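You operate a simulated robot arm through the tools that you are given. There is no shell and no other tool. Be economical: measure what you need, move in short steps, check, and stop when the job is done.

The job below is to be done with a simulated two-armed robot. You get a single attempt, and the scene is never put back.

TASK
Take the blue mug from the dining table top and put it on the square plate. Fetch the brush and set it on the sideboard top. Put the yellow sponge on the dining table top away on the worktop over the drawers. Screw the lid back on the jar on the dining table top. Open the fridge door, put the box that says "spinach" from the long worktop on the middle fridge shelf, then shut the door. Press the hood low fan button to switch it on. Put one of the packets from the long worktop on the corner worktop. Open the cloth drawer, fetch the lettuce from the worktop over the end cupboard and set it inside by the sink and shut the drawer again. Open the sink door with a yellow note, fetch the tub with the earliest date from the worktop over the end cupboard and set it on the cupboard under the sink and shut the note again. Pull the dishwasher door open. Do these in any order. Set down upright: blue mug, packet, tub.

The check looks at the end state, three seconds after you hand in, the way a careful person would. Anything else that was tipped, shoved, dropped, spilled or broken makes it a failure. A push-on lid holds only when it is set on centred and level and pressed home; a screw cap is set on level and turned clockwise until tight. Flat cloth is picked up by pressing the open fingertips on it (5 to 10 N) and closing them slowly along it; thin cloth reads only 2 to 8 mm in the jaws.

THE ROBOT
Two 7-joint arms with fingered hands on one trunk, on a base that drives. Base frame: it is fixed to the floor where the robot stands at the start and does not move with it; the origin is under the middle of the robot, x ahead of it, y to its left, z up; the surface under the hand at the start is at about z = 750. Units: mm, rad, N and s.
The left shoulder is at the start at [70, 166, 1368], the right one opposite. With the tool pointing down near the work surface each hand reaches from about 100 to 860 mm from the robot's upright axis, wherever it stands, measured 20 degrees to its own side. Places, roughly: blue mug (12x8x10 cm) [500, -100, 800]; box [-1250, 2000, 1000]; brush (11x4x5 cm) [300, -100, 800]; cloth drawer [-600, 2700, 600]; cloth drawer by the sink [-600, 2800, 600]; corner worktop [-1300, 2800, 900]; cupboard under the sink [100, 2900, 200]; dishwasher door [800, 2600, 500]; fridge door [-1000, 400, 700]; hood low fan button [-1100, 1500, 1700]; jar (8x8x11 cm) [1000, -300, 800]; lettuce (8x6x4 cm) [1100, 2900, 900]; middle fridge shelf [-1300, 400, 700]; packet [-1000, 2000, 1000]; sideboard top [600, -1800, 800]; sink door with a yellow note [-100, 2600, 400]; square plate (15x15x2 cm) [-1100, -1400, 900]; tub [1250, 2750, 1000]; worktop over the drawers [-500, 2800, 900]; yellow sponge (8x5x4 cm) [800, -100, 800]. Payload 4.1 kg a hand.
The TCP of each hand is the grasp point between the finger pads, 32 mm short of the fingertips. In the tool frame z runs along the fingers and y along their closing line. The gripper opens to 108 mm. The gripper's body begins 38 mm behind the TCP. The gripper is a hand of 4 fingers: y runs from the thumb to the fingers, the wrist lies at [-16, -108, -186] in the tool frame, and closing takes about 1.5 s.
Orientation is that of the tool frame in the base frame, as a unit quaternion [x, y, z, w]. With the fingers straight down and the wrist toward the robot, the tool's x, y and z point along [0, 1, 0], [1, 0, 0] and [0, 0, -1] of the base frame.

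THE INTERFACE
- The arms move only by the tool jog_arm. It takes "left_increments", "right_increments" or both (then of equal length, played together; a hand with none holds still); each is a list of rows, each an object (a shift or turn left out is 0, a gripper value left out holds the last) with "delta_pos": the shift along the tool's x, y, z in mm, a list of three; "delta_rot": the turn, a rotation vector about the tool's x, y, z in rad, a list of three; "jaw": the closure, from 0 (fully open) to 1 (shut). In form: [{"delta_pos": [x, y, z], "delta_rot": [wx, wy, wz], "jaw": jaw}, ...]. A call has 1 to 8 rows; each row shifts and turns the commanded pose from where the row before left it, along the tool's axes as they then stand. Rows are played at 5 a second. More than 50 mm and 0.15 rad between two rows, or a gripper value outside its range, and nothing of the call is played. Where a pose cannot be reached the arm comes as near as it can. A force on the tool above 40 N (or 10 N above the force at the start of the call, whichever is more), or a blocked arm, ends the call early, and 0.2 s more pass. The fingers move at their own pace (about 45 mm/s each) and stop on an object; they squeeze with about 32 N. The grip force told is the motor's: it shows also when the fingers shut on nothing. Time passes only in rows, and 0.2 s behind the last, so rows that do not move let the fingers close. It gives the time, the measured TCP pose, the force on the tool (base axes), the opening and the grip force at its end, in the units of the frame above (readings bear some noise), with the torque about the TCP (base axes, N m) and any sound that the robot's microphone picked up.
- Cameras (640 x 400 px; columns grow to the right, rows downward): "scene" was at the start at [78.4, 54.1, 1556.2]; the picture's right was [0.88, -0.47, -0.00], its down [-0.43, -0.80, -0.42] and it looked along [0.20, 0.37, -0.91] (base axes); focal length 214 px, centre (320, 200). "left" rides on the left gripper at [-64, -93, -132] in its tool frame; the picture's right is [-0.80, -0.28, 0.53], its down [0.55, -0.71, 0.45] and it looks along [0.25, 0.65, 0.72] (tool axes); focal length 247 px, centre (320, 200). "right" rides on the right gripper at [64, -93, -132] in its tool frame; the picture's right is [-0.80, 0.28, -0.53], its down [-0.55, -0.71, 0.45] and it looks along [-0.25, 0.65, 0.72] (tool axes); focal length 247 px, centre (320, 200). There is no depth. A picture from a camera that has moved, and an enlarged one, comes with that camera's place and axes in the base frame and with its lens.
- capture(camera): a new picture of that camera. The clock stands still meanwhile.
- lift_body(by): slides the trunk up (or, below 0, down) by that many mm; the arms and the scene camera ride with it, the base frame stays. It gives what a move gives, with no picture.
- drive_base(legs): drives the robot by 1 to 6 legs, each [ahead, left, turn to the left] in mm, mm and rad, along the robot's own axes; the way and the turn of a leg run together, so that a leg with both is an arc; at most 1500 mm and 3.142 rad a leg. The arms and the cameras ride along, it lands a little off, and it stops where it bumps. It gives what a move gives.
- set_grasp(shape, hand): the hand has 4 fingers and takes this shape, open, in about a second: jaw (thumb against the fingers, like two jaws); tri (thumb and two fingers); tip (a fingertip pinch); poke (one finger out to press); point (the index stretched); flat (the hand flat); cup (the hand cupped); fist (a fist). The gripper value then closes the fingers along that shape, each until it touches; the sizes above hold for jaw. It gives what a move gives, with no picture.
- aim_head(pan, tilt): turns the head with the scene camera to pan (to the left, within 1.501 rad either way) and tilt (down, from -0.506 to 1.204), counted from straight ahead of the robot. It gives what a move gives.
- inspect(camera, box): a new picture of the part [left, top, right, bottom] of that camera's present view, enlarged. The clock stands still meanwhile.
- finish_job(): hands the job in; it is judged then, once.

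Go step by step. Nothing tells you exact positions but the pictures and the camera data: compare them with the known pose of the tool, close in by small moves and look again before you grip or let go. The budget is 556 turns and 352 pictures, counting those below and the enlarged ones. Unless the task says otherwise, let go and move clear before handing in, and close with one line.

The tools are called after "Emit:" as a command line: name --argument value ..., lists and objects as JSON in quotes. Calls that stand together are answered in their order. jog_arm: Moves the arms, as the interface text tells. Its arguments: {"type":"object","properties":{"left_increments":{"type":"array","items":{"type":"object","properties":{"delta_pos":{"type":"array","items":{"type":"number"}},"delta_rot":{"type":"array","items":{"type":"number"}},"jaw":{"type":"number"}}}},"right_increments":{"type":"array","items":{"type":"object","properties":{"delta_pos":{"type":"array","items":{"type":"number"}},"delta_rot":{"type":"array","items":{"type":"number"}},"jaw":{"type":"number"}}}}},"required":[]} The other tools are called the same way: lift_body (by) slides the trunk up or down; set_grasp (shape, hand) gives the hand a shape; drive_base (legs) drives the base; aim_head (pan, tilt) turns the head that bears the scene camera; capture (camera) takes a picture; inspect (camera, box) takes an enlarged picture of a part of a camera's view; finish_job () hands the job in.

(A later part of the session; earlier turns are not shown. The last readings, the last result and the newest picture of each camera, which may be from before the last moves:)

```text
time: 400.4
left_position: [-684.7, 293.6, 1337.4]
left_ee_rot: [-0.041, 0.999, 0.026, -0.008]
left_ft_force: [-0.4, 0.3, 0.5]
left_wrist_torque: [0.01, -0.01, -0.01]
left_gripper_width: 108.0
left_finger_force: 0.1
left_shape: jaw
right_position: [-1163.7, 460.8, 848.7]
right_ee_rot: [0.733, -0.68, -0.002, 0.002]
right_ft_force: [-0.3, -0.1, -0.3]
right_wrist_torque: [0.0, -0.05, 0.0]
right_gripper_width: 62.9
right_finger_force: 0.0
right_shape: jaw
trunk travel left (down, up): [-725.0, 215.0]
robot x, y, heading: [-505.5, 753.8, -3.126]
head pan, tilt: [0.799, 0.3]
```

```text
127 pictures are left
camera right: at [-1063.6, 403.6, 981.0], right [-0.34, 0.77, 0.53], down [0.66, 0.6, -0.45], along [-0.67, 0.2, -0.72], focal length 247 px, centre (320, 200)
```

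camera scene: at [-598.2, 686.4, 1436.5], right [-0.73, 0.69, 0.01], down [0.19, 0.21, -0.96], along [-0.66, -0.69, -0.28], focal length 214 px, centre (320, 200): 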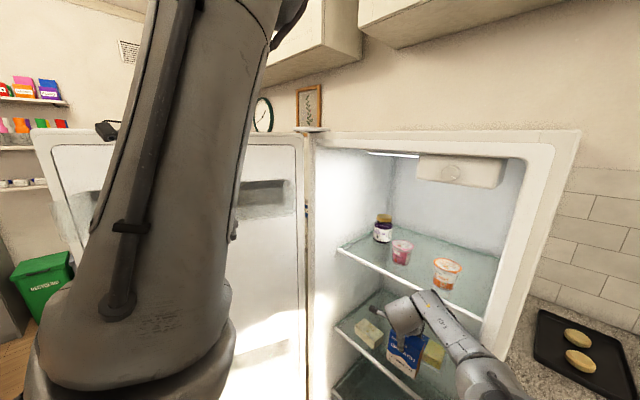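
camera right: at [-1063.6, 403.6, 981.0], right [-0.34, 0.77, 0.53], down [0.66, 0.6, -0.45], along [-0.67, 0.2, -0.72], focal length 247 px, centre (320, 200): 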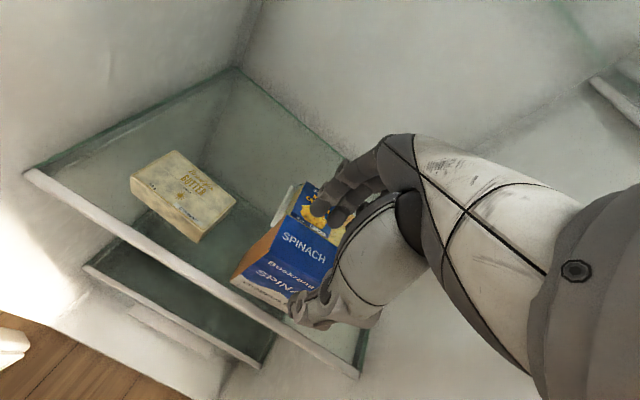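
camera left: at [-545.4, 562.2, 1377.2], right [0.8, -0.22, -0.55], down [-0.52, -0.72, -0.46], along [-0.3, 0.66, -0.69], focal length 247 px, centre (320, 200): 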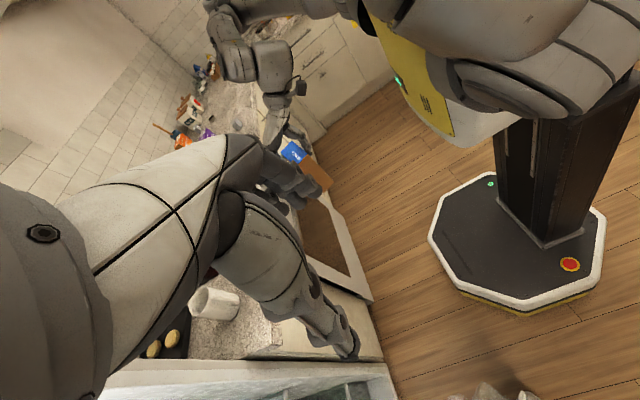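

The fingers are above the box now. I withdraw the right hand.

Emit:
jog_arm --right_increments '[{"delta_pos": [0, -25, 0]}, {"delta_pos": [0, -35, 0]}, {"delta_pos": [0, -40, 0]}, {"delta_pos": [0, -40, 0]}, {"delta_pos": [0, -40, 0]}, {"delta_pos": [0, -40, 0]}]'

Emit:
aim_head --pan 0.2 --tilt 0.6

Emit:
capture --camera "scene"

```text
time: 401.8
left_position: [-695.7, 303.9, 1338.9]
left_ee_rot: [-0.041, 0.999, 0.022, -0.004]
left_ft_force: [0.8, 1.3, 0.3]
left_wrist_torque: [0.0, 0.01, -0.03]
left_gripper_width: 107.5
left_finger_force: 0.0
left_shape: jaw
right_position: [-955.2, 488.7, 846.2]
right_ee_rot: [0.73, -0.683, 0.003, 0.003]
right_ft_force: [-0.1, 0.0, 0.8]
right_wrist_torque: [0.01, 0.0, -0.02]
right_gripper_width: 62.8
right_finger_force: 0.1
right_shape: jaw
trunk travel left (down, up): [-725.0, 215.0]
robot x, y, heading: [-506.8, 755.7, -3.124]
head pan, tilt: [0.799, 0.3]
```

```text
time: 402.8
left_position: [-696.5, 305.8, 1339.2]
left_ee_rot: [-0.041, 0.999, 0.02, -0.004]
left_ft_force: [0.7, 0.5, -0.3]
left_wrist_torque: [0.0, 0.01, 0.01]
left_gripper_width: 107.6
left_finger_force: 0.1
left_shape: jaw
right_position: [-955.7, 488.4, 846.1]
right_ee_rot: [0.73, -0.683, 0.003, 0.003]
right_ft_force: [-0.2, -0.1, -0.4]
right_wrist_torque: [-0.01, 0.0, -0.01]
right_gripper_width: 62.5
right_finger_force: 0.0
right_shape: jaw
trunk travel left (down, up): [-725.0, 215.0]
robot x, y, heading: [-506.7, 753.6, -3.124]
head pan, tilt: [0.201, 0.6]
```

```text
126 pictures are left
camera scene: at [-643.0, 732.7, 1447.2], right [-0.22, 0.98, 0.0], down [0.55, 0.12, -0.83], along [-0.81, -0.18, -0.56], focal length 214 px, centre (320, 200)
```

scene: 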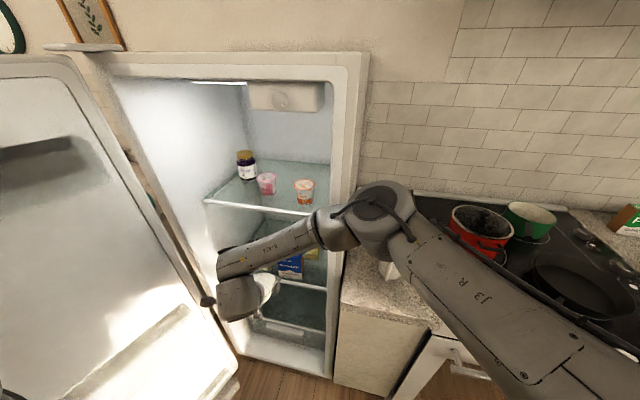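

The box is on the middle shelf. I back away and check the box and the cup on the counter.

Emit:
drive_base --legs '[[-200, 0, 0]]'

Emit:
capture --camera "scene"

```text
time: 404.4
left_position: [-496.7, 307.3, 1337.6]
left_ee_rot: [-0.039, 0.999, 0.022, -0.003]
left_ft_force: [-0.1, 0.2, 0.1]
left_wrist_torque: [0.01, -0.01, 0.02]
left_gripper_width: 107.8
left_finger_force: 0.1
left_shape: jaw
right_position: [-754.9, 493.2, 845.6]
right_ee_rot: [0.73, -0.684, 0.003, 0.003]
right_ft_force: [0.4, -0.4, 0.4]
right_wrist_torque: [-0.01, 0.04, -0.01]
right_gripper_width: 62.7
right_finger_force: 0.1
right_shape: jaw
trunk travel left (down, up): [-725.0, 215.0]
robot x, y, heading: [-307.1, 757.0, -3.127]
head pan, tilt: [0.201, 0.6]
```

```text
125 pictures are left
camera scene: at [-442.4, 736.2, 1447.0], right [-0.21, 0.98, 0.0], down [0.55, 0.12, -0.82], along [-0.81, -0.18, -0.57], focal length 214 px, centre (320, 200)
```

scene: 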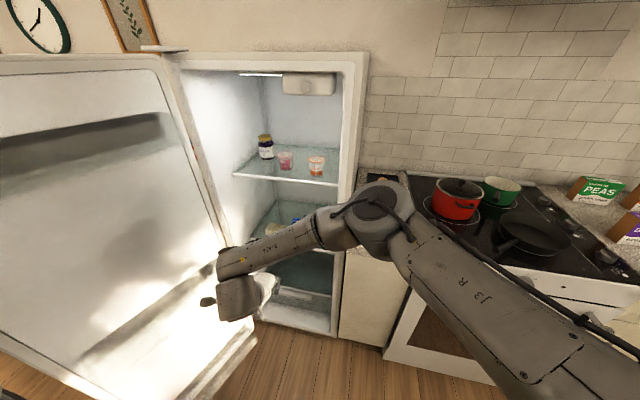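

Emit:
jog_arm --right_increments '[{"delta_pos": [0, -10, -45]}, {"delta_pos": [-10, 0, -45]}, {"delta_pos": [-20, 0, -45]}, {"delta_pos": [-45, 0, -20]}, {"delta_pos": [-48, 0, 0]}, {"delta_pos": [-48, 0, 0]}, {"delta_pos": [-48, 0, 0]}, {"delta_pos": [-48, 0, 0]}]'

Emit:
capture --camera "scene"

```text
time: 406.2
left_position: [-496.6, 312.6, 1339.4]
left_ee_rot: [-0.039, 0.999, 0.019, -0.004]
left_ft_force: [-0.2, 1.4, -0.5]
left_wrist_torque: [-0.05, 0.03, -0.02]
left_gripper_width: 107.7
left_finger_force: 0.2
left_shape: jaw
right_position: [-761.4, 764.9, 994.7]
right_ee_rot: [0.729, -0.684, 0.003, 0.004]
right_ft_force: [0.1, 0.6, 0.5]
right_wrist_torque: [-0.03, 0.0, 0.0]
right_gripper_width: 62.5
right_finger_force: 0.1
right_shape: jaw
trunk travel left (down, up): [-725.0, 215.0]
robot x, y, heading: [-306.4, 755.2, -3.128]
head pan, tilt: [0.201, 0.6]
```

```text
124 pictures are left
camera scene: at [-441.4, 740.0, 1447.2], right [-0.21, 0.98, 0.0], down [0.55, 0.12, -0.83], along [-0.81, -0.18, -0.56], focal length 214 px, centre (320, 200)
```

scene: 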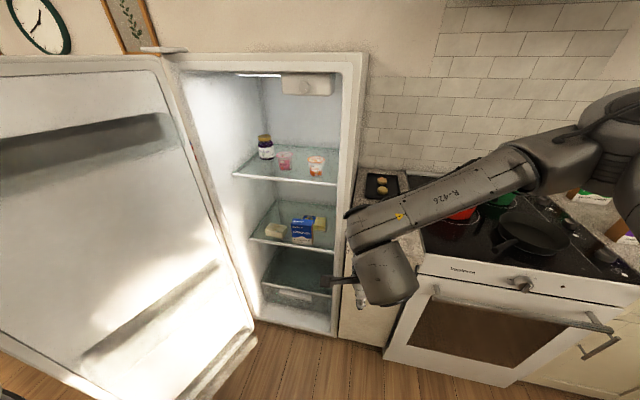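

The spinach box stands on the middle shelf. To close the door I plan to pinch its top edge with the left hand; I look at the door first.

Emit:
aim_head --pan 1.0 --tilt 0.3

Emit:
capture --camera "scene"

Emit:
capture --camera "left"

```text
time: 407.4
left_position: [-496.1, 309.5, 1339.0]
left_ee_rot: [-0.04, 0.999, 0.021, -0.004]
left_ft_force: [0.5, -0.7, 0.6]
left_wrist_torque: [0.01, -0.01, -0.01]
left_gripper_width: 107.8
left_finger_force: 0.0
left_shape: jaw
right_position: [-762.0, 761.0, 994.3]
right_ee_rot: [0.73, -0.684, 0.004, 0.003]
right_ft_force: [0.3, -0.5, -0.8]
right_wrist_torque: [0.0, 0.01, 0.03]
right_gripper_width: 62.6
right_finger_force: 0.2
right_shape: jaw
trunk travel left (down, up): [-725.0, 215.0]
robot x, y, heading: [-306.0, 752.0, -3.128]
head pan, tilt: [1.0, 0.3]
```

```text
123 pictures are left
camera scene: at [-404.5, 676.7, 1474.7], right [-0.85, 0.53, 0.0], down [0.16, 0.25, -0.96], along [-0.51, -0.81, -0.3], focal length 214 px, centre (320, 200)
```

scene: 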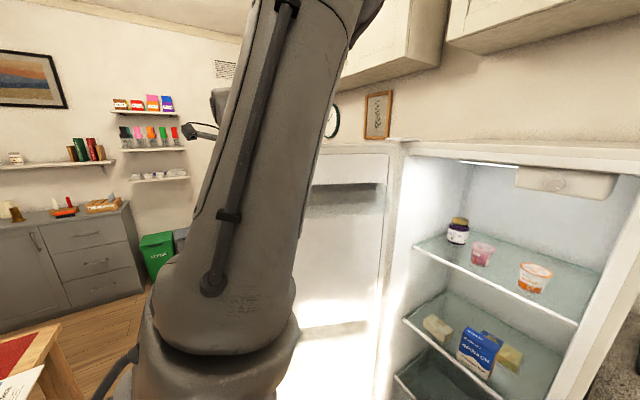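

```text
122 pictures are left
camera left: at [-423.2, 216.0, 1466.9], right [0.81, -0.2, -0.55], down [-0.5, -0.73, -0.47], along [-0.31, 0.66, -0.69], focal length 247 px, centre (320, 200)
```

left: 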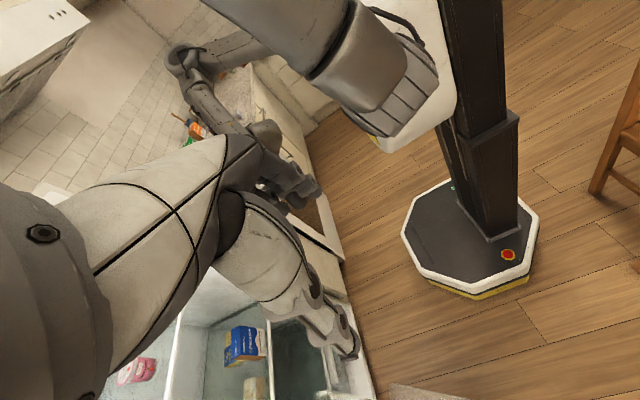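

The door is open far (about 125°). I'll go round to its outer side and push it shut with the closed right hand. First I tuck the left arm and close the right fingers, then drive south past the door end.

Emit:
jog_arm --left_increments '[{"delta_pos": [15, 35, 0]}, {"delta_pos": [15, 35, 0]}, {"delta_pos": [15, 35, 0]}, {"delta_pos": [15, 35, 0]}, {}]' --right_increments '[{"jaw": 0.6}, {"jaw": 1}, {}, {}, {}]'

Emit:
drive_base --legs '[[-180, 0, 0], [0, 0, 1.57]]'

Emit:
aim_head --pan 0 --tilt 0.6

Emit:
capture --camera "scene"

```text
time: 408.6
left_position: [-568.1, 443.0, 1344.0]
left_ee_rot: [-0.039, 0.999, 0.022, -0.005]
left_ft_force: [-0.3, 0.6, -0.1]
left_wrist_torque: [0.02, 0.0, 0.0]
left_gripper_width: 108.0
left_finger_force: 0.1
left_shape: jaw
right_position: [-761.6, 760.8, 994.3]
right_ee_rot: [0.73, -0.684, 0.002, 0.002]
right_ft_force: [0.4, -0.8, -0.1]
right_wrist_torque: [-0.03, 0.0, 0.02]
right_gripper_width: 0.2
right_finger_force: 31.9
right_shape: jaw
trunk travel left (down, up): [-725.0, 215.0]
robot x, y, heading: [-302.8, 753.0, -3.126]
head pan, tilt: [1.0, 0.3]
```

```text
time: 414.0
left_position: [202.5, 510.7, 1345.1]
left_ee_rot: [0.75, -0.661, -0.011, 0.017]
left_ft_force: [0.1, -0.6, 0.1]
left_wrist_torque: [-0.02, -0.02, 0.02]
left_gripper_width: 107.9
left_finger_force: 0.2
left_shape: jaw
right_position: [-106.4, 301.2, 993.8]
right_ee_rot: [0.998, 0.056, 0.004, -0.001]
right_ft_force: [0.5, 0.7, -0.6]
right_wrist_torque: [0.0, 0.0, 0.0]
right_gripper_width: 0.0
right_finger_force: 31.8
right_shape: jaw
trunk travel left (down, up): [-725.0, 215.0]
robot x, y, heading: [-123.4, 759.4, -1.511]
head pan, tilt: [1.0, 0.3]
```

```text
time: 415.3
left_position: [202.3, 511.1, 1345.1]
left_ee_rot: [0.751, -0.66, -0.014, 0.018]
left_ft_force: [1.0, -0.5, -0.3]
left_wrist_torque: [0.0, -0.01, 0.01]
left_gripper_width: 107.6
left_finger_force: 0.1
left_shape: jaw
right_position: [-106.4, 302.5, 994.6]
right_ee_rot: [0.998, 0.056, 0.004, 0.0]
right_ft_force: [-0.7, -0.1, 0.1]
right_wrist_torque: [0.0, -0.01, 0.02]
right_gripper_width: 0.1
right_finger_force: 32.0
right_shape: jaw
trunk travel left (down, up): [-725.0, 215.0]
robot x, y, heading: [-121.3, 760.7, -1.51]
head pan, tilt: [0.0, 0.6]
```

```text
121 pictures are left
camera scene: at [-91.6, 622.5, 1453.8], right [-0.95, -0.3, 0.0], down [-0.15, 0.48, -0.86], along [0.26, -0.82, -0.5], focal length 214 px, centre (320, 200)
```

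scene: 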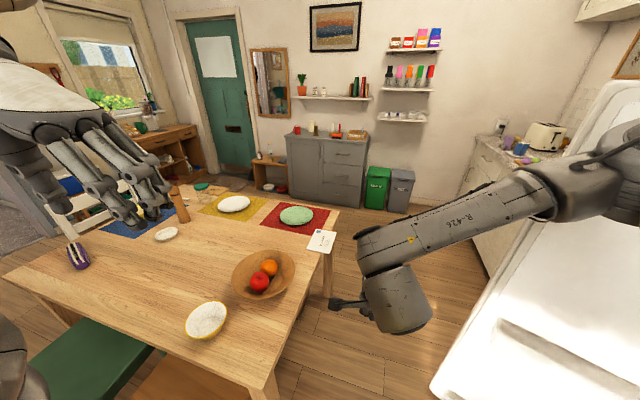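

The door's free end is at about (-503,-8), i.e. about 103° open. I shift a little away from the table and drive south between table and door.

Emit:
drive_base --legs '[[0, -85, -0.06], [1350, 0, 0]]'

Emit:
drive_base --legs '[[100, 0, 0], [0, 0, -2.3]]'

Emit:
aim_head --pan 0 --tilt 0.5

Emit:
capture --camera "scene"

```text
time: 418.6
left_position: [138.3, 203.1, 1339.2]
left_ee_rot: [0.73, -0.682, -0.019, 0.026]
left_ft_force: [-0.7, 0.2, -0.5]
left_wrist_torque: [-0.02, 0.01, 0.02]
left_gripper_width: 107.8
left_finger_force: 0.0
left_shape: jaw
right_position: [-186.7, 9.3, 1001.9]
right_ee_rot: [1.0, 0.029, -0.005, 0.01]
right_ft_force: [-0.4, -0.3, 0.5]
right_wrist_torque: [-0.01, -0.04, -0.02]
right_gripper_width: 0.1
right_finger_force: 32.3
right_shape: jaw
trunk travel left (down, up): [-725.0, 215.0]
robot x, y, heading: [-193.1, 468.2, -1.568]
head pan, tilt: [0.0, 0.6]
stopped in leg 2: the robot was blocked; the commanded pose is now the measured one
```

```text
time: 419.7
left_position: [164.9, 97.4, 1310.2]
left_ee_rot: [0.717, -0.695, -0.045, 0.008]
left_ft_force: [0.7, 3.0, -2.4]
left_wrist_torque: [-0.2, 0.15, 0.06]
left_gripper_width: 108.1
left_finger_force: 0.1
left_shape: jaw
right_position: [-170.2, -64.4, 968.0]
right_ee_rot: [1.0, 0.013, -0.007, -0.016]
right_ft_force: [-8.5, -1.3, 4.4]
right_wrist_torque: [0.11, -0.72, 0.15]
right_gripper_width: 0.0
right_finger_force: 32.5
right_shape: jaw
trunk travel left (down, up): [-725.0, 215.0]
robot x, y, heading: [-155.6, 451.0, -1.602]
head pan, tilt: [0.0, 0.6]
stopped in leg 1: the robot was blocked; the commanded pose is now the measured one
```

```text
time: 420.3
left_position: [159.5, 114.4, 1310.2]
left_ee_rot: [0.715, -0.697, -0.048, 0.024]
left_ft_force: [0.3, 1.1, 1.0]
left_wrist_torque: [-0.07, -0.03, 0.02]
left_gripper_width: 107.7
left_finger_force: 0.1
left_shape: jaw
right_position: [-183.8, -36.2, 960.7]
right_ee_rot: [1.0, 0.005, -0.008, -0.024]
right_ft_force: [0.6, -1.2, -1.6]
right_wrist_torque: [0.14, 0.03, -0.03]
right_gripper_width: 0.0
right_finger_force: 32.0
right_shape: jaw
trunk travel left (down, up): [-725.0, 215.0]
robot x, y, heading: [-163.1, 459.9, -1.63]
head pan, tilt: [0.0, 0.499]
```

```text
120 pictures are left
camera scene: at [-98.0, 346.5, 1459.0], right [-1.0, 0.06, 0.05], down [-0.02, 0.46, -0.89], along [-0.08, -0.89, -0.46], focal length 214 px, centre (320, 200)
```

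scene: 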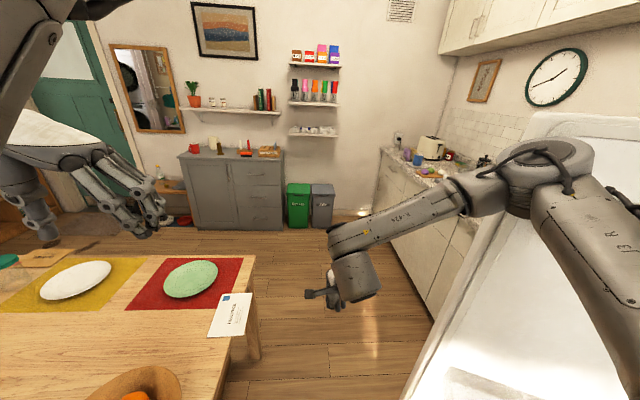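

The right elbow bumped the open door. I back up, raise the trunk, turn to face the table and pass the door sideways with my back to it.

Emit:
drive_base --legs '[[-160, 0, 0]]'

Emit:
lift_body --by 150

Emit:
drive_base --legs '[[0, 0, 1.62]]'

Emit:
capture --camera "scene"

```text
time: 421.0
left_position: [159.1, 117.2, 1319.3]
left_ee_rot: [0.76, -0.634, -0.114, 0.092]
left_ft_force: [-1.6, 0.9, 0.8]
left_wrist_torque: [0.0, -0.07, 0.0]
left_gripper_width: 108.2
left_finger_force: 0.1
left_shape: jaw
right_position: [-202.1, -41.0, 954.0]
right_ee_rot: [0.999, 0.035, 0.017, -0.028]
right_ft_force: [0.7, 0.8, 0.6]
right_wrist_torque: [-0.08, 0.06, -0.02]
right_gripper_width: 0.0
right_finger_force: 32.4
right_shape: jaw
trunk travel left (down, up): [-725.0, 215.0]
robot x, y, heading: [-154.9, 449.9, -1.594]
head pan, tilt: [0.0, 0.499]
stopped in leg 1: the robot was blocked; the commanded pose is now the measured one
```

```text
time: 422.8
left_position: [78.0, 128.2, 1484.2]
left_ee_rot: [0.73, -0.68, -0.05, 0.038]
left_ft_force: [-0.3, 0.6, -0.1]
left_wrist_torque: [0.01, 0.0, -0.05]
left_gripper_width: 107.9
left_finger_force: 0.1
left_shape: jaw
right_position: [-252.6, -26.0, 1113.5]
right_ee_rot: [0.999, 0.008, 0.035, -0.016]
right_ft_force: [-0.5, -0.7, 0.6]
right_wrist_torque: [-0.01, -0.04, 0.0]
right_gripper_width: 0.0
right_finger_force: 32.2
right_shape: jaw
trunk travel left (down, up): [-875.0, 65.0]
robot x, y, heading: [-159.1, 460.0, -1.633]
head pan, tilt: [0.0, 0.499]
```

```text
time: 423.6
left_position: [79.8, 124.8, 1478.4]
left_ee_rot: [0.731, -0.679, -0.053, 0.04]
left_ft_force: [0.8, 0.0, 0.6]
left_wrist_torque: [0.01, 0.01, 0.0]
left_gripper_width: 108.2
left_finger_force: 0.1
left_shape: jaw
right_position: [-253.7, -29.9, 1113.1]
right_ee_rot: [0.999, 0.007, 0.033, -0.011]
right_ft_force: [0.1, 0.7, -0.3]
right_wrist_torque: [0.02, 0.02, 0.0]
right_gripper_width: 0.1
right_finger_force: 32.0
right_shape: jaw
trunk travel left (down, up): [-875.0, 65.0]
robot x, y, heading: [-162.2, 468.5, -1.637]
head pan, tilt: [0.0, 0.499]
stopped in leg 1: the robot was blocked; the commanded pose is now the measured one
```

```text
119 pictures are left
camera scene: at [-158.3, 354.6, 1607.9], right [-1.0, 0.06, 0.01], down [0.02, 0.46, -0.89], along [-0.06, -0.89, -0.46], focal length 214 px, centre (320, 200)
```

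scene: 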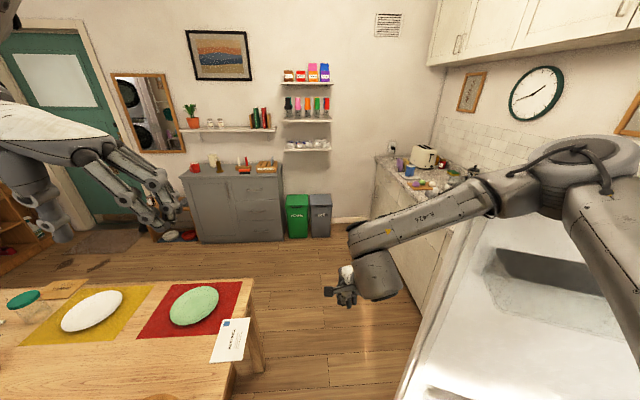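

The base seems wedged. I look down on both sides.

Emit:
aim_head --pan 1.3 --tilt 1.0

Emit:
capture --camera "scene"

Emit:
aim_head --pan -1.2 --tilt 0.9

Emit:
capture --camera "scene"

Emit:
capture --camera "left"

```text
time: 425.1
left_position: [79.8, 128.5, 1480.3]
left_ee_rot: [0.732, -0.678, -0.052, 0.039]
left_ft_force: [0.1, -0.2, -0.1]
left_wrist_torque: [-0.03, -0.02, 0.04]
left_gripper_width: 108.1
left_finger_force: 0.0
left_shape: jaw
right_position: [-253.1, -28.3, 1111.6]
right_ee_rot: [0.999, 0.009, 0.034, -0.012]
right_ft_force: [-1.5, -0.2, 0.8]
right_wrist_torque: [0.02, -0.01, 0.02]
right_gripper_width: 0.0
right_finger_force: 32.0
right_shape: jaw
trunk travel left (down, up): [-875.0, 65.0]
robot x, y, heading: [-162.6, 460.0, -1.632]
head pan, tilt: [1.3, 1.0]
```

```text
118 pictures are left
camera scene: at [-89.2, 423.9, 1566.2], right [-0.33, -0.95, 0.02], down [-0.8, 0.26, -0.54], along [0.51, -0.19, -0.84], focal length 214 px, centre (320, 200)
```

scene: 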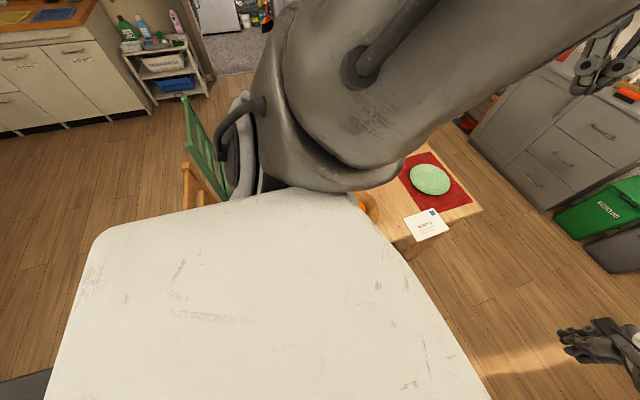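

```text
time: 427.4
left_position: [79.3, 129.3, 1479.5]
left_ee_rot: [0.732, -0.679, -0.051, 0.038]
left_ft_force: [-0.3, -0.3, 0.2]
left_wrist_torque: [0.02, 0.0, -0.01]
left_gripper_width: 107.8
left_finger_force: 0.1
left_shape: jaw
right_position: [-253.3, -28.9, 1112.9]
right_ee_rot: [0.999, 0.01, 0.033, -0.012]
right_ft_force: [-0.1, -0.4, 0.5]
right_wrist_torque: [0.03, 0.0, -0.01]
right_gripper_width: 0.0
right_finger_force: 31.8
right_shape: jaw
trunk travel left (down, up): [-875.0, 65.0]
robot x, y, heading: [-159.5, 463.9, -1.629]
head pan, tilt: [-1.201, 0.901]
```

```text
117 pictures are left
camera scene: at [-226.8, 423.6, 1574.3], right [-0.31, 0.95, -0.02], down [0.74, 0.23, -0.63], along [-0.6, -0.21, -0.78], focal length 214 px, centre (320, 200)
```

scene: 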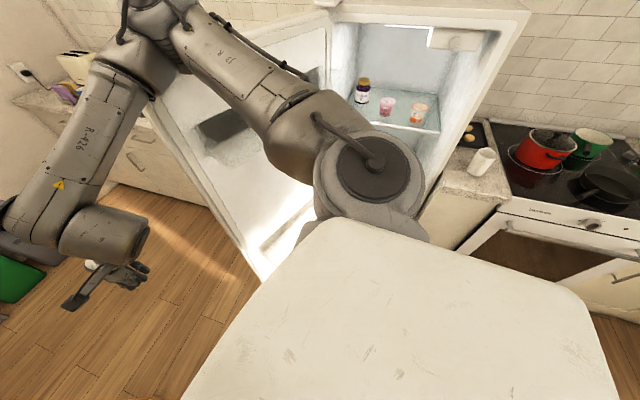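

```text
116 pictures are left
camera left: at [183.2, 198.8, 1600.1], right [0.15, 0.82, -0.55], down [0.68, -0.49, -0.55], along [-0.72, -0.29, -0.64], focal length 247 px, centre (320, 200)
```

left: 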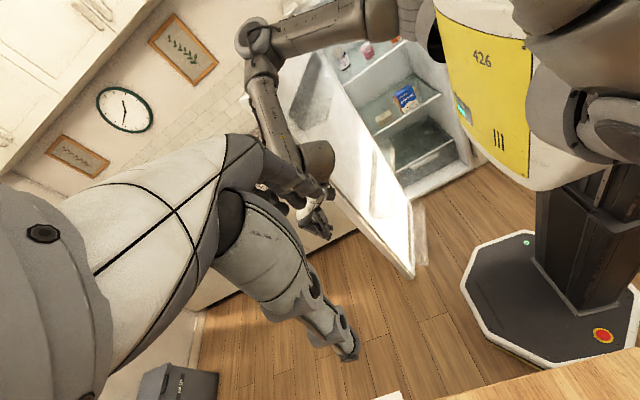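

Emit:
drive_base --legs '[[0, -60, 0]]'

Emit:
drive_base --legs '[[-150, 0, 0]]'

```text
time: 428.1
left_position: [77.8, 124.7, 1476.8]
left_ee_rot: [0.73, -0.68, -0.055, 0.04]
left_ft_force: [0.8, 0.7, 0.1]
left_wrist_torque: [0.01, -0.01, -0.01]
left_gripper_width: 108.0
left_finger_force: 0.1
left_shape: jaw
right_position: [-255.8, -31.5, 1114.2]
right_ee_rot: [0.999, 0.009, 0.033, -0.01]
right_ft_force: [0.9, -0.8, 0.0]
right_wrist_torque: [-0.01, -0.01, 0.01]
right_gripper_width: 0.0
right_finger_force: 32.7
right_shape: jaw
trunk travel left (down, up): [-875.0, 65.0]
robot x, y, heading: [-165.9, 466.1, -1.638]
head pan, tilt: [-1.201, 0.901]
stopped in leg 1: the robot was blocked; the commanded pose is now the measured one
```

```text
time: 428.9
left_position: [70.1, 133.7, 1475.0]
left_ee_rot: [0.731, -0.679, -0.056, 0.034]
left_ft_force: [-0.4, 0.0, -0.9]
left_wrist_torque: [0.04, -0.02, 0.01]
left_gripper_width: 108.0
left_finger_force: 0.1
left_shape: jaw
right_position: [-260.4, -18.1, 1108.5]
right_ee_rot: [0.999, 0.008, 0.037, -0.014]
right_ft_force: [0.7, -0.4, -0.6]
right_wrist_torque: [0.02, -0.01, -0.02]
right_gripper_width: 0.0
right_finger_force: 32.1
right_shape: jaw
trunk travel left (down, up): [-875.0, 65.0]
robot x, y, heading: [-164.8, 493.3, -1.637]
head pan, tilt: [-1.201, 0.901]
stopped in leg 1: the robot was blocked; the commanded pose is now the measured one
```

The right upper arm seems to straddle the door's top corner. I lift the right hand and bring it in toward the body.

Emit:
jog_arm --right_increments '[{"delta_pos": [20, -20, -35]}, {"delta_pos": [20, -20, -35]}, {"delta_pos": [25, -20, -30]}, {"delta_pos": [25, -20, -30]}, {"delta_pos": [30, -20, -20]}, {"delta_pos": [30, -20, 0]}, {"delta_pos": [30, -20, 0]}, {}]'

Emit:
capture --camera "scene"

```text
time: 430.7
left_position: [64.6, 124.4, 1473.4]
left_ee_rot: [0.731, -0.679, -0.057, 0.029]
left_ft_force: [0.0, 0.2, 0.7]
left_wrist_torque: [0.02, 0.01, 0.0]
left_gripper_width: 107.8
left_finger_force: 0.0
left_shape: jaw
right_position: [-99.2, 106.2, 1274.1]
right_ee_rot: [0.999, 0.008, 0.039, -0.019]
right_ft_force: [0.2, -0.6, 0.3]
right_wrist_torque: [-0.01, -0.03, -0.01]
right_gripper_width: 0.2
right_finger_force: 32.1
right_shape: jaw
trunk travel left (down, up): [-875.0, 65.0]
robot x, y, heading: [-166.9, 489.9, -1.638]
head pan, tilt: [-1.201, 0.901]
```

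```text
115 pictures are left
camera scene: at [-240.7, 416.7, 1572.3], right [-0.3, 0.95, 0.0], down [0.75, 0.24, -0.62], along [-0.59, -0.19, -0.78], focal length 214 px, centre (320, 200)
```

scene: 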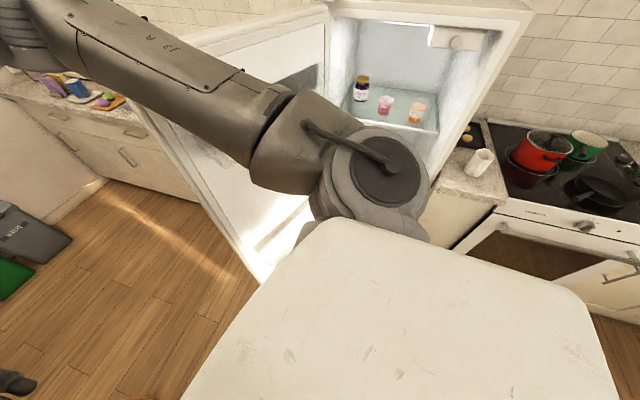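

Emit:
drive_base --legs '[[-200, 0, 0]]'

```text
time: 432.3
left_position: [78.3, 320.0, 1471.6]
left_ee_rot: [0.731, -0.68, -0.058, 0.027]
left_ft_force: [-0.5, -0.5, -0.5]
left_wrist_torque: [0.03, 0.0, 0.02]
left_gripper_width: 108.1
left_finger_force: 0.0
left_shape: jaw
right_position: [-86.4, 302.1, 1273.6]
right_ee_rot: [0.999, 0.008, 0.038, -0.02]
right_ft_force: [0.8, 0.5, 0.0]
right_wrist_torque: [0.04, 0.0, -0.03]
right_gripper_width: 0.0
right_finger_force: 31.9
right_shape: jaw
trunk travel left (down, up): [-875.0, 65.0]
robot x, y, heading: [-154.7, 690.2, -1.641]
head pan, tilt: [-1.201, 0.901]
```

Free now. I turn to face the table and pass the door sideways.

Emit:
drive_base --legs '[[0, 0, 1.64], [0, -700, 0], [0, -600, 0]]'

Emit:
capture --camera "scene"

```text
time: 443.1
left_position: [208.6, -343.3, 1473.0]
left_ee_rot: [0.995, 0.073, -0.018, 0.063]
left_ft_force: [0.1, 0.1, -0.8]
left_wrist_torque: [0.03, -0.02, -0.02]
left_gripper_width: 108.0
left_finger_force: 0.1
left_shape: jaw
right_position: [238.5, -505.5, 1274.2]
right_ee_rot: [0.674, 0.737, 0.012, -0.038]
right_ft_force: [0.3, 1.7, -0.4]
right_wrist_torque: [-0.04, 0.01, 0.0]
right_gripper_width: 0.0
right_finger_force: 31.8
right_shape: jaw
trunk travel left (down, up): [-875.0, 65.0]
robot x, y, heading: [-140.2, -603.7, 0.012]
head pan, tilt: [-1.201, 0.901]
```

```text
114 pictures are left
camera scene: at [-61.3, -668.3, 1572.6], right [-0.93, -0.37, 0.0], down [-0.29, 0.73, -0.62], along [0.23, -0.58, -0.78], focal length 214 px, centre (320, 200)
```

scene: 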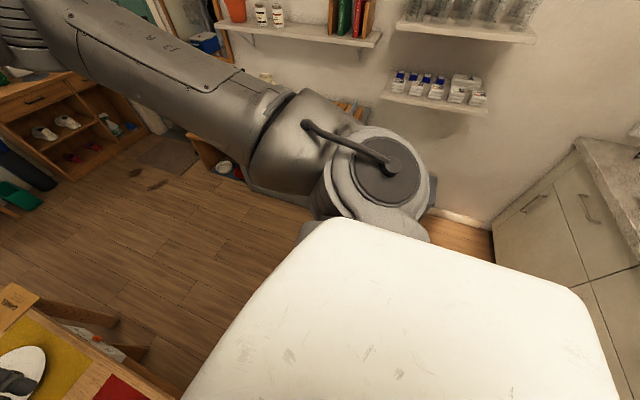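

Now I turn to the northwest, toward the outer side of the fridge door.

Emit:
drive_base --legs '[[-80, -120, 0], [0, 0, 2.2]]'

Emit:
aim_head --pan 0 --tilt 0.5

Emit:
capture --camera "scene"

```text
time: 449.7
left_position: [-629.6, -592.1, 1473.2]
left_ee_rot: [0.387, 0.92, 0.046, 0.043]
left_ft_force: [1.4, -1.4, -0.4]
left_wrist_torque: [0.0, -0.01, -0.01]
left_gripper_width: 107.9
left_finger_force: 0.2
left_shape: jaw
right_position: [-515.5, -471.5, 1273.0]
right_ee_rot: [-0.351, 0.935, -0.029, -0.029]
right_ft_force: [0.8, 0.0, 0.3]
right_wrist_torque: [-0.01, 0.0, 0.01]
right_gripper_width: 0.2
right_finger_force: 31.5
right_shape: jaw
trunk travel left (down, up): [-875.0, 65.0]
robot x, y, heading: [-215.8, -720.9, 2.211]
head pan, tilt: [-1.201, 0.901]
```

```text
time: 451.1
left_position: [-629.8, -591.6, 1472.9]
left_ee_rot: [0.384, 0.921, 0.049, 0.044]
left_ft_force: [0.9, -0.1, 0.5]
left_wrist_torque: [0.0, -0.01, 0.01]
left_gripper_width: 107.9
left_finger_force: 0.0
left_shape: jaw
right_position: [-515.8, -472.5, 1274.0]
right_ee_rot: [-0.352, 0.935, -0.029, -0.029]
right_ft_force: [0.2, -0.5, -0.1]
right_wrist_torque: [-0.02, 0.0, 0.01]
right_gripper_width: 0.2
right_finger_force: 32.1
right_shape: jaw
trunk travel left (down, up): [-875.0, 65.0]
robot x, y, heading: [-216.3, -718.6, 2.213]
head pan, tilt: [0.0, 0.499]
```

```text
113 pictures are left
camera scene: at [-282.0, -598.8, 1599.6], right [0.92, 0.38, 0.0], down [0.21, -0.5, -0.84], along [-0.32, 0.78, -0.54], focal length 214 px, centre (320, 200)
```

scene: 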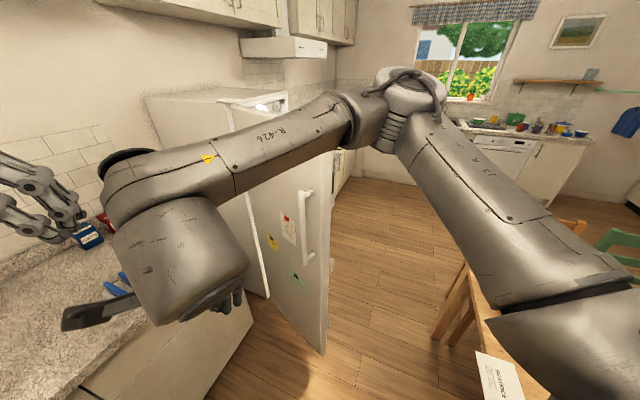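

I see the door's outer face. I drive so the right fist approaches it near the handle side and starts pushing.

Emit:
drive_base --legs '[[340, -190, 0]]'

Emit:
drive_base --legs '[[100, -60, 0]]'

Emit:
capture --camera "scene"

```text
time: 453.5
left_position: [-678.3, -217.8, 1474.4]
left_ee_rot: [0.38, 0.922, 0.049, 0.045]
left_ft_force: [0.0, -0.6, -0.7]
left_wrist_torque: [0.06, -0.02, 0.0]
left_gripper_width: 107.8
left_finger_force: 0.1
left_shape: jaw
right_position: [-564.6, -97.1, 1273.3]
right_ee_rot: [-0.356, 0.933, -0.029, -0.029]
right_ft_force: [-0.4, -0.6, 0.0]
right_wrist_torque: [0.01, 0.0, 0.01]
right_gripper_width: 0.1
right_finger_force: 32.0
right_shape: jaw
trunk travel left (down, up): [-875.0, 65.0]
robot x, y, heading: [-260.0, -339.1, 2.219]
head pan, tilt: [0.0, 0.499]
```

```text
time: 454.7
left_position: [-687.6, -109.4, 1473.9]
left_ee_rot: [0.378, 0.923, 0.053, 0.043]
left_ft_force: [-0.9, 0.1, 0.4]
left_wrist_torque: [0.0, 0.0, 0.03]
left_gripper_width: 108.0
left_finger_force: 0.1
left_shape: jaw
right_position: [-573.6, 12.4, 1275.3]
right_ee_rot: [-0.358, 0.933, -0.027, -0.029]
right_ft_force: [0.3, -0.4, 0.5]
right_wrist_torque: [0.04, -0.01, -0.06]
right_gripper_width: 0.0
right_finger_force: 31.4
right_shape: jaw
trunk travel left (down, up): [-875.0, 65.0]
robot x, y, heading: [-273.0, -228.9, 2.226]
head pan, tilt: [0.0, 0.499]
```

```text
112 pictures are left
camera scene: at [-341.2, -112.2, 1603.0], right [0.91, 0.42, 0.0], down [0.21, -0.47, -0.86], along [-0.36, 0.78, -0.51], focal length 214 px, centre (320, 200)
```

scene: 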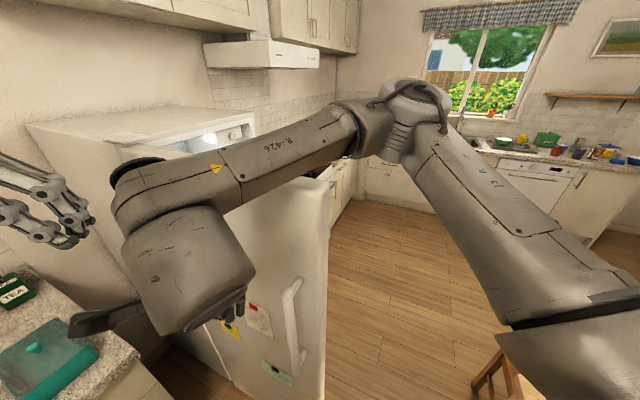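

Emit:
drive_base --legs '[[100, -80, 0], [100, -80, 0]]'

Emit:
capture --camera "scene"

```text
time: 456.8
left_position: [-682.3, 150.2, 1472.3]
left_ee_rot: [0.378, 0.923, 0.052, 0.046]
left_ft_force: [0.0, 0.0, 1.1]
left_wrist_torque: [0.03, -0.02, 0.0]
left_gripper_width: 107.9
left_finger_force: 0.0
left_shape: jaw
right_position: [-568.6, 271.6, 1274.0]
right_ee_rot: [-0.357, 0.933, -0.03, -0.029]
right_ft_force: [-0.8, -0.8, 0.2]
right_wrist_torque: [0.0, -0.01, 0.03]
right_gripper_width: 0.0
right_finger_force: 31.8
right_shape: jaw
trunk travel left (down, up): [-875.0, 65.0]
robot x, y, heading: [-267.0, 24.3, 2.219]
head pan, tilt: [0.0, 0.499]
```

```text
111 pictures are left
camera scene: at [-337.3, 147.4, 1604.3], right [0.9, 0.44, 0.0], down [0.22, -0.45, -0.87], along [-0.38, 0.78, -0.5], focal length 214 px, centre (320, 200)
```

scene: 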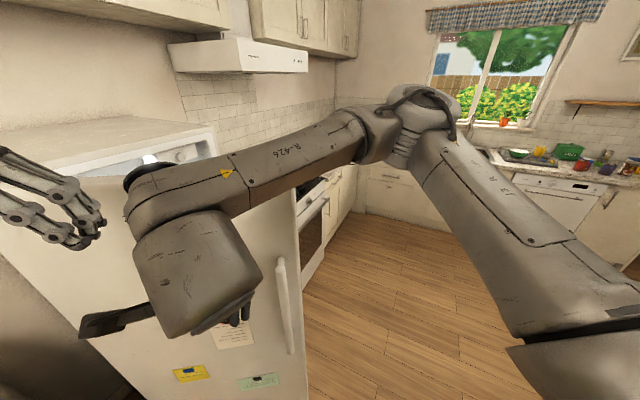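

The door is swinging shut. I raise the left hand a little and continue pushing northwest.

Emit:
jog_arm --left_increments '[{"delta_pos": [0, 0, -40]}, {"delta_pos": [0, -30, -35]}, {"delta_pos": [0, -40, 0]}, {"delta_pos": [0, -40, 0]}]'

Emit:
drive_base --legs '[[150, 15, 0], [120, 20, 0]]'

Emit:
capture --camera "scene"

```text
time: 457.8
left_position: [-774.2, 68.9, 1532.6]
left_ee_rot: [0.379, 0.923, 0.052, 0.048]
left_ft_force: [-0.4, -0.1, -0.3]
left_wrist_torque: [-0.02, -0.05, -0.02]
left_gripper_width: 107.8
left_finger_force: 0.1
left_shape: jaw
right_position: [-571.7, 274.2, 1272.3]
right_ee_rot: [-0.357, 0.933, -0.03, -0.028]
right_ft_force: [-0.8, 0.0, 0.7]
right_wrist_torque: [-0.02, 0.02, 0.0]
right_gripper_width: 0.3
right_finger_force: 32.3
right_shape: jaw
trunk travel left (down, up): [-875.0, 65.0]
robot x, y, heading: [-263.9, 27.2, 2.222]
head pan, tilt: [0.0, 0.499]
```

```text
time: 460.1
left_position: [-959.1, 265.3, 1534.7]
left_ee_rot: [0.38, 0.922, 0.053, 0.045]
left_ft_force: [-0.4, 0.4, -0.5]
left_wrist_torque: [0.01, 0.01, 0.0]
left_gripper_width: 107.6
left_finger_force: 0.1
left_shape: jaw
right_position: [-757.0, 468.5, 1275.0]
right_ee_rot: [-0.356, 0.933, -0.028, -0.029]
right_ft_force: [-0.2, -1.4, 1.1]
right_wrist_torque: [0.02, 0.03, 0.03]
right_gripper_width: 0.0
right_finger_force: 32.5
right_shape: jaw
trunk travel left (down, up): [-875.0, 65.0]
robot x, y, heading: [-460.5, 222.6, 2.222]
head pan, tilt: [0.0, 0.499]
```

```text
110 pictures are left
camera scene: at [-541.5, 334.5, 1606.7], right [0.8, 0.6, 0.0], down [0.29, -0.38, -0.88], along [-0.53, 0.7, -0.48], focal length 214 px, centre (320, 200)
```

scene: 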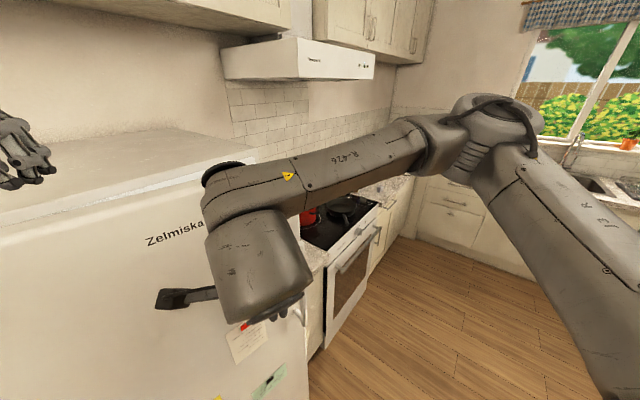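

Nearly closed. I push the rest with the right arm itself.

Emit:
jog_arm --right_increments '[{"delta_pos": [18, 40, 0]}, {"delta_pos": [18, 40, 0]}, {"delta_pos": [18, 40, 0]}, {"delta_pos": [18, 40, 0]}, {}]'

Emit:
capture --camera "scene"

```text
time: 461.3
left_position: [-963.2, 267.5, 1533.5]
left_ee_rot: [0.379, 0.923, 0.053, 0.048]
left_ft_force: [-0.1, -0.3, 1.1]
left_wrist_torque: [-0.03, 0.0, -0.03]
left_gripper_width: 108.1
left_finger_force: 0.1
left_shape: jaw
right_position: [-919.9, 542.0, 1274.4]
right_ee_rot: [-0.356, 0.934, -0.028, -0.029]
right_ft_force: [-0.8, -0.7, -0.5]
right_wrist_torque: [-0.01, -0.03, 0.02]
right_gripper_width: 0.2
right_finger_force: 31.5
right_shape: jaw
trunk travel left (down, up): [-875.0, 65.0]
robot x, y, heading: [-455.7, 226.6, 2.22]
head pan, tilt: [0.0, 0.499]
```

```text
109 pictures are left
camera scene: at [-546.1, 337.4, 1606.2], right [0.8, 0.6, 0.0], down [0.29, -0.38, -0.88], along [-0.53, 0.7, -0.48], focal length 214 px, centre (320, 200)
```

scene: 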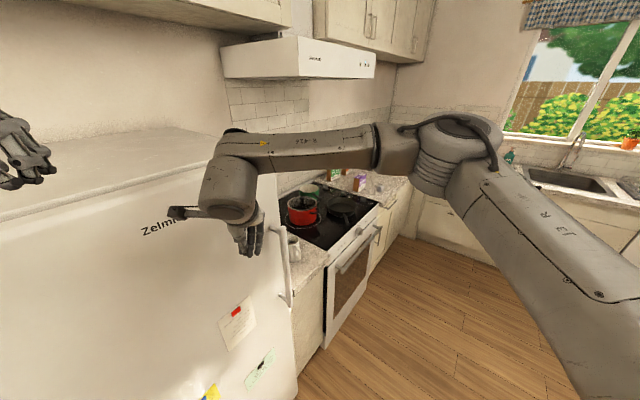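

Emit:
jog_arm --right_increments '[{"delta_pos": [12, 17, 0]}, {"delta_pos": [12, 17, 0]}, {"delta_pos": [12, 17, 0]}, {"delta_pos": [12, 17, 0]}, {}]'

Emit:
capture --camera "scene"

```text
time: 461.8
left_position: [-959.3, 267.3, 1534.3]
left_ee_rot: [0.38, 0.923, 0.052, 0.046]
left_ft_force: [0.2, -0.1, 0.3]
left_wrist_torque: [0.01, 0.0, 0.0]
left_gripper_width: 107.9
left_finger_force: 0.1
left_shape: jaw
right_position: [-940.0, 546.1, 1275.0]
right_ee_rot: [-0.355, 0.934, -0.031, -0.026]
right_ft_force: [3.4, 0.3, 0.5]
right_wrist_torque: [0.01, 0.24, -0.06]
right_gripper_width: 0.0
right_finger_force: 32.2
right_shape: jaw
trunk travel left (down, up): [-875.0, 65.0]
robot x, y, heading: [-461.7, 224.2, 2.22]
head pan, tilt: [0.0, 0.499]
stopped in row 2 (right hand): the force on the tool passed its limit at 77 N (the readings are from after the stop); the commanded pose is now the measured one
```

```text
108 pictures are left
camera scene: at [-541.6, 336.6, 1606.5], right [0.8, 0.6, 0.0], down [0.29, -0.38, -0.88], along [-0.53, 0.7, -0.48], focal length 214 px, centre (320, 200)
```

scene: 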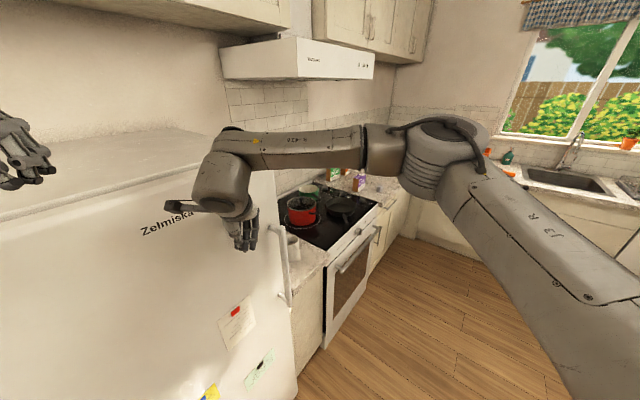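

The door hit its frame. I back off and check that it is fully shut.

Emit:
jog_arm --right_increments '[{"delta_pos": [-15, -35, 0]}, {"delta_pos": [-15, -40, 0]}, {"delta_pos": [-15, -40, 0]}, {"delta_pos": [-15, -40, 0]}]'

Emit:
drive_base --legs '[[-200, 0, 0]]'

Emit:
inspect --camera "scene" --box '[0, 80, 400, 360]'

```text
time: 462.8
left_position: [-962.2, 266.2, 1533.7]
left_ee_rot: [0.379, 0.923, 0.053, 0.048]
left_ft_force: [-0.2, -0.9, -0.1]
left_wrist_torque: [0.04, 0.0, 0.01]
left_gripper_width: 108.0
left_finger_force: 0.0
left_shape: jaw
right_position: [-793.7, 468.5, 1274.8]
right_ee_rot: [-0.354, 0.934, -0.031, -0.025]
right_ft_force: [0.7, 0.7, 0.3]
right_wrist_torque: [-0.01, 0.04, 0.0]
right_gripper_width: 0.0
right_finger_force: 32.2
right_shape: jaw
trunk travel left (down, up): [-875.0, 65.0]
robot x, y, heading: [-461.1, 226.1, 2.214]
head pan, tilt: [0.0, 0.499]
```

```text
time: 464.4
left_position: [-840.6, 106.6, 1532.3]
left_ee_rot: [0.377, 0.924, 0.052, 0.048]
left_ft_force: [0.0, 0.1, -0.5]
left_wrist_torque: [-0.04, -0.01, -0.01]
left_gripper_width: 108.0
left_finger_force: 0.0
left_shape: jaw
right_position: [-675.2, 308.5, 1273.6]
right_ee_rot: [-0.356, 0.934, -0.034, -0.024]
right_ft_force: [0.3, 1.0, 0.5]
right_wrist_torque: [-0.02, 0.01, 0.0]
right_gripper_width: 0.0
right_finger_force: 31.7
right_shape: jaw
trunk travel left (down, up): [-875.0, 65.0]
robot x, y, heading: [-331.1, 60.0, 2.225]
head pan, tilt: [0.0, 0.499]
```

```text
1.43 times, centred on (200, 220) of scene
camera zoom: at [-424.5, 178.2, 1605.7], right [0.79, 0.61, 0.0], down [0.29, -0.38, -0.88], along [-0.53, 0.7, -0.48], focal length 306 px, centre (491, 171)
```

zoom: 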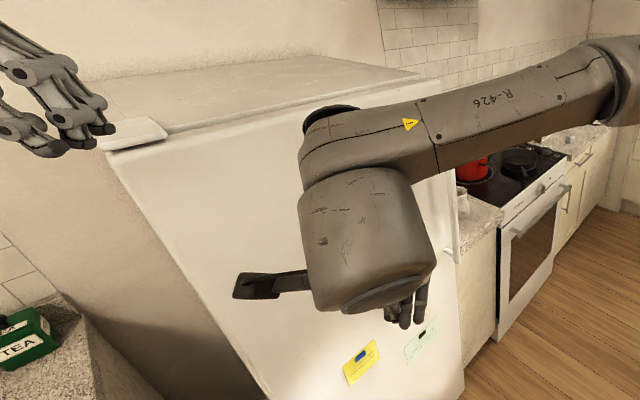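

The fridge looks shut. Now the sink side: I drive to the end cupboard worktop.

Emit:
drive_base --legs '[[0, 0, -0.65], [1450, 0, 0], [0, -1100, 0]]'

Emit:
aim_head --pan 0 --tilt 0.45

Emit:
capture --camera "scene"

```text
time: 478.2
left_position: [358.6, 1795.7, 1532.5]
left_ee_rot: [0.649, 0.758, 0.035, 0.062]
left_ft_force: [0.0, -0.5, 1.4]
left_wrist_torque: [0.05, 0.01, 0.01]
left_gripper_width: 108.0
left_finger_force: 0.1
left_shape: jaw
right_position: [613.8, 1858.8, 1273.6]
right_ee_rot: [-0.044, 0.998, -0.023, -0.033]
right_ft_force: [0.2, -0.7, 0.4]
right_wrist_torque: [-0.02, -0.03, 0.02]
right_gripper_width: 0.3
right_finger_force: 32.1
right_shape: jaw
trunk travel left (down, up): [-875.0, 65.0]
robot x, y, heading: [740.1, 1459.6, 1.584]
head pan, tilt: [0.0, 0.499]
```

```text
time: 478.9
left_position: [358.2, 1795.2, 1534.1]
left_ee_rot: [0.649, 0.758, 0.035, 0.061]
left_ft_force: [0.3, 0.0, -0.5]
left_wrist_torque: [0.03, 0.0, -0.02]
left_gripper_width: 107.9
left_finger_force: 0.0
left_shape: jaw
right_position: [613.5, 1859.2, 1274.8]
right_ee_rot: [-0.045, 0.998, -0.023, -0.033]
right_ft_force: [1.0, 0.6, 0.6]
right_wrist_torque: [0.0, -0.01, 0.0]
right_gripper_width: 0.0
right_finger_force: 31.9
right_shape: jaw
trunk travel left (down, up): [-875.0, 65.0]
robot x, y, heading: [738.0, 1462.4, 1.578]
head pan, tilt: [0.0, 0.45]
```

```text
106 pictures are left
camera scene: at [735.4, 1604.8, 1610.7], right [1.0, 0.01, 0.0], down [0.01, -0.44, -0.9], along [-0.01, 0.9, -0.44], focal length 214 px, centre (320, 200)
```

scene: 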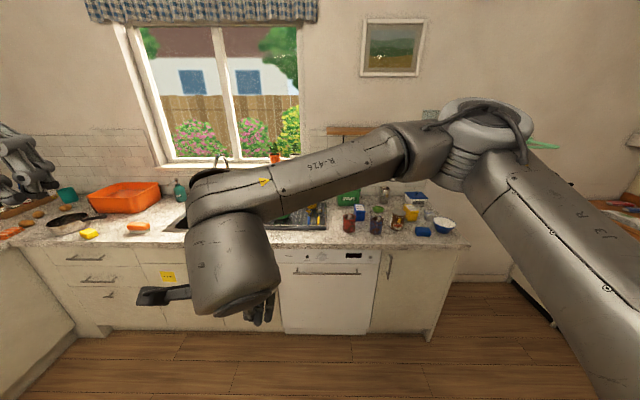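

Emit:
inspect --camera "scene" --box '[320, 170, 470, 260]'

```text
4.27 times, centred on (395, 215) of scene
camera zoom: at [735.4, 1604.8, 1610.7], right [1.0, 0.01, 0.0], down [0.01, -0.44, -0.9], along [-0.01, 0.9, -0.44], focal length 915 px, centre (0, 136)
```

zoom: 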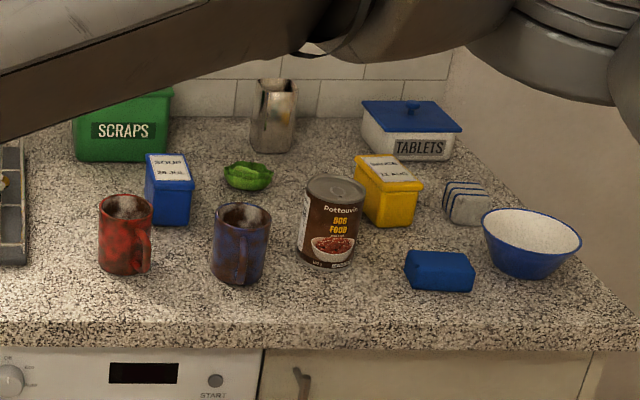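

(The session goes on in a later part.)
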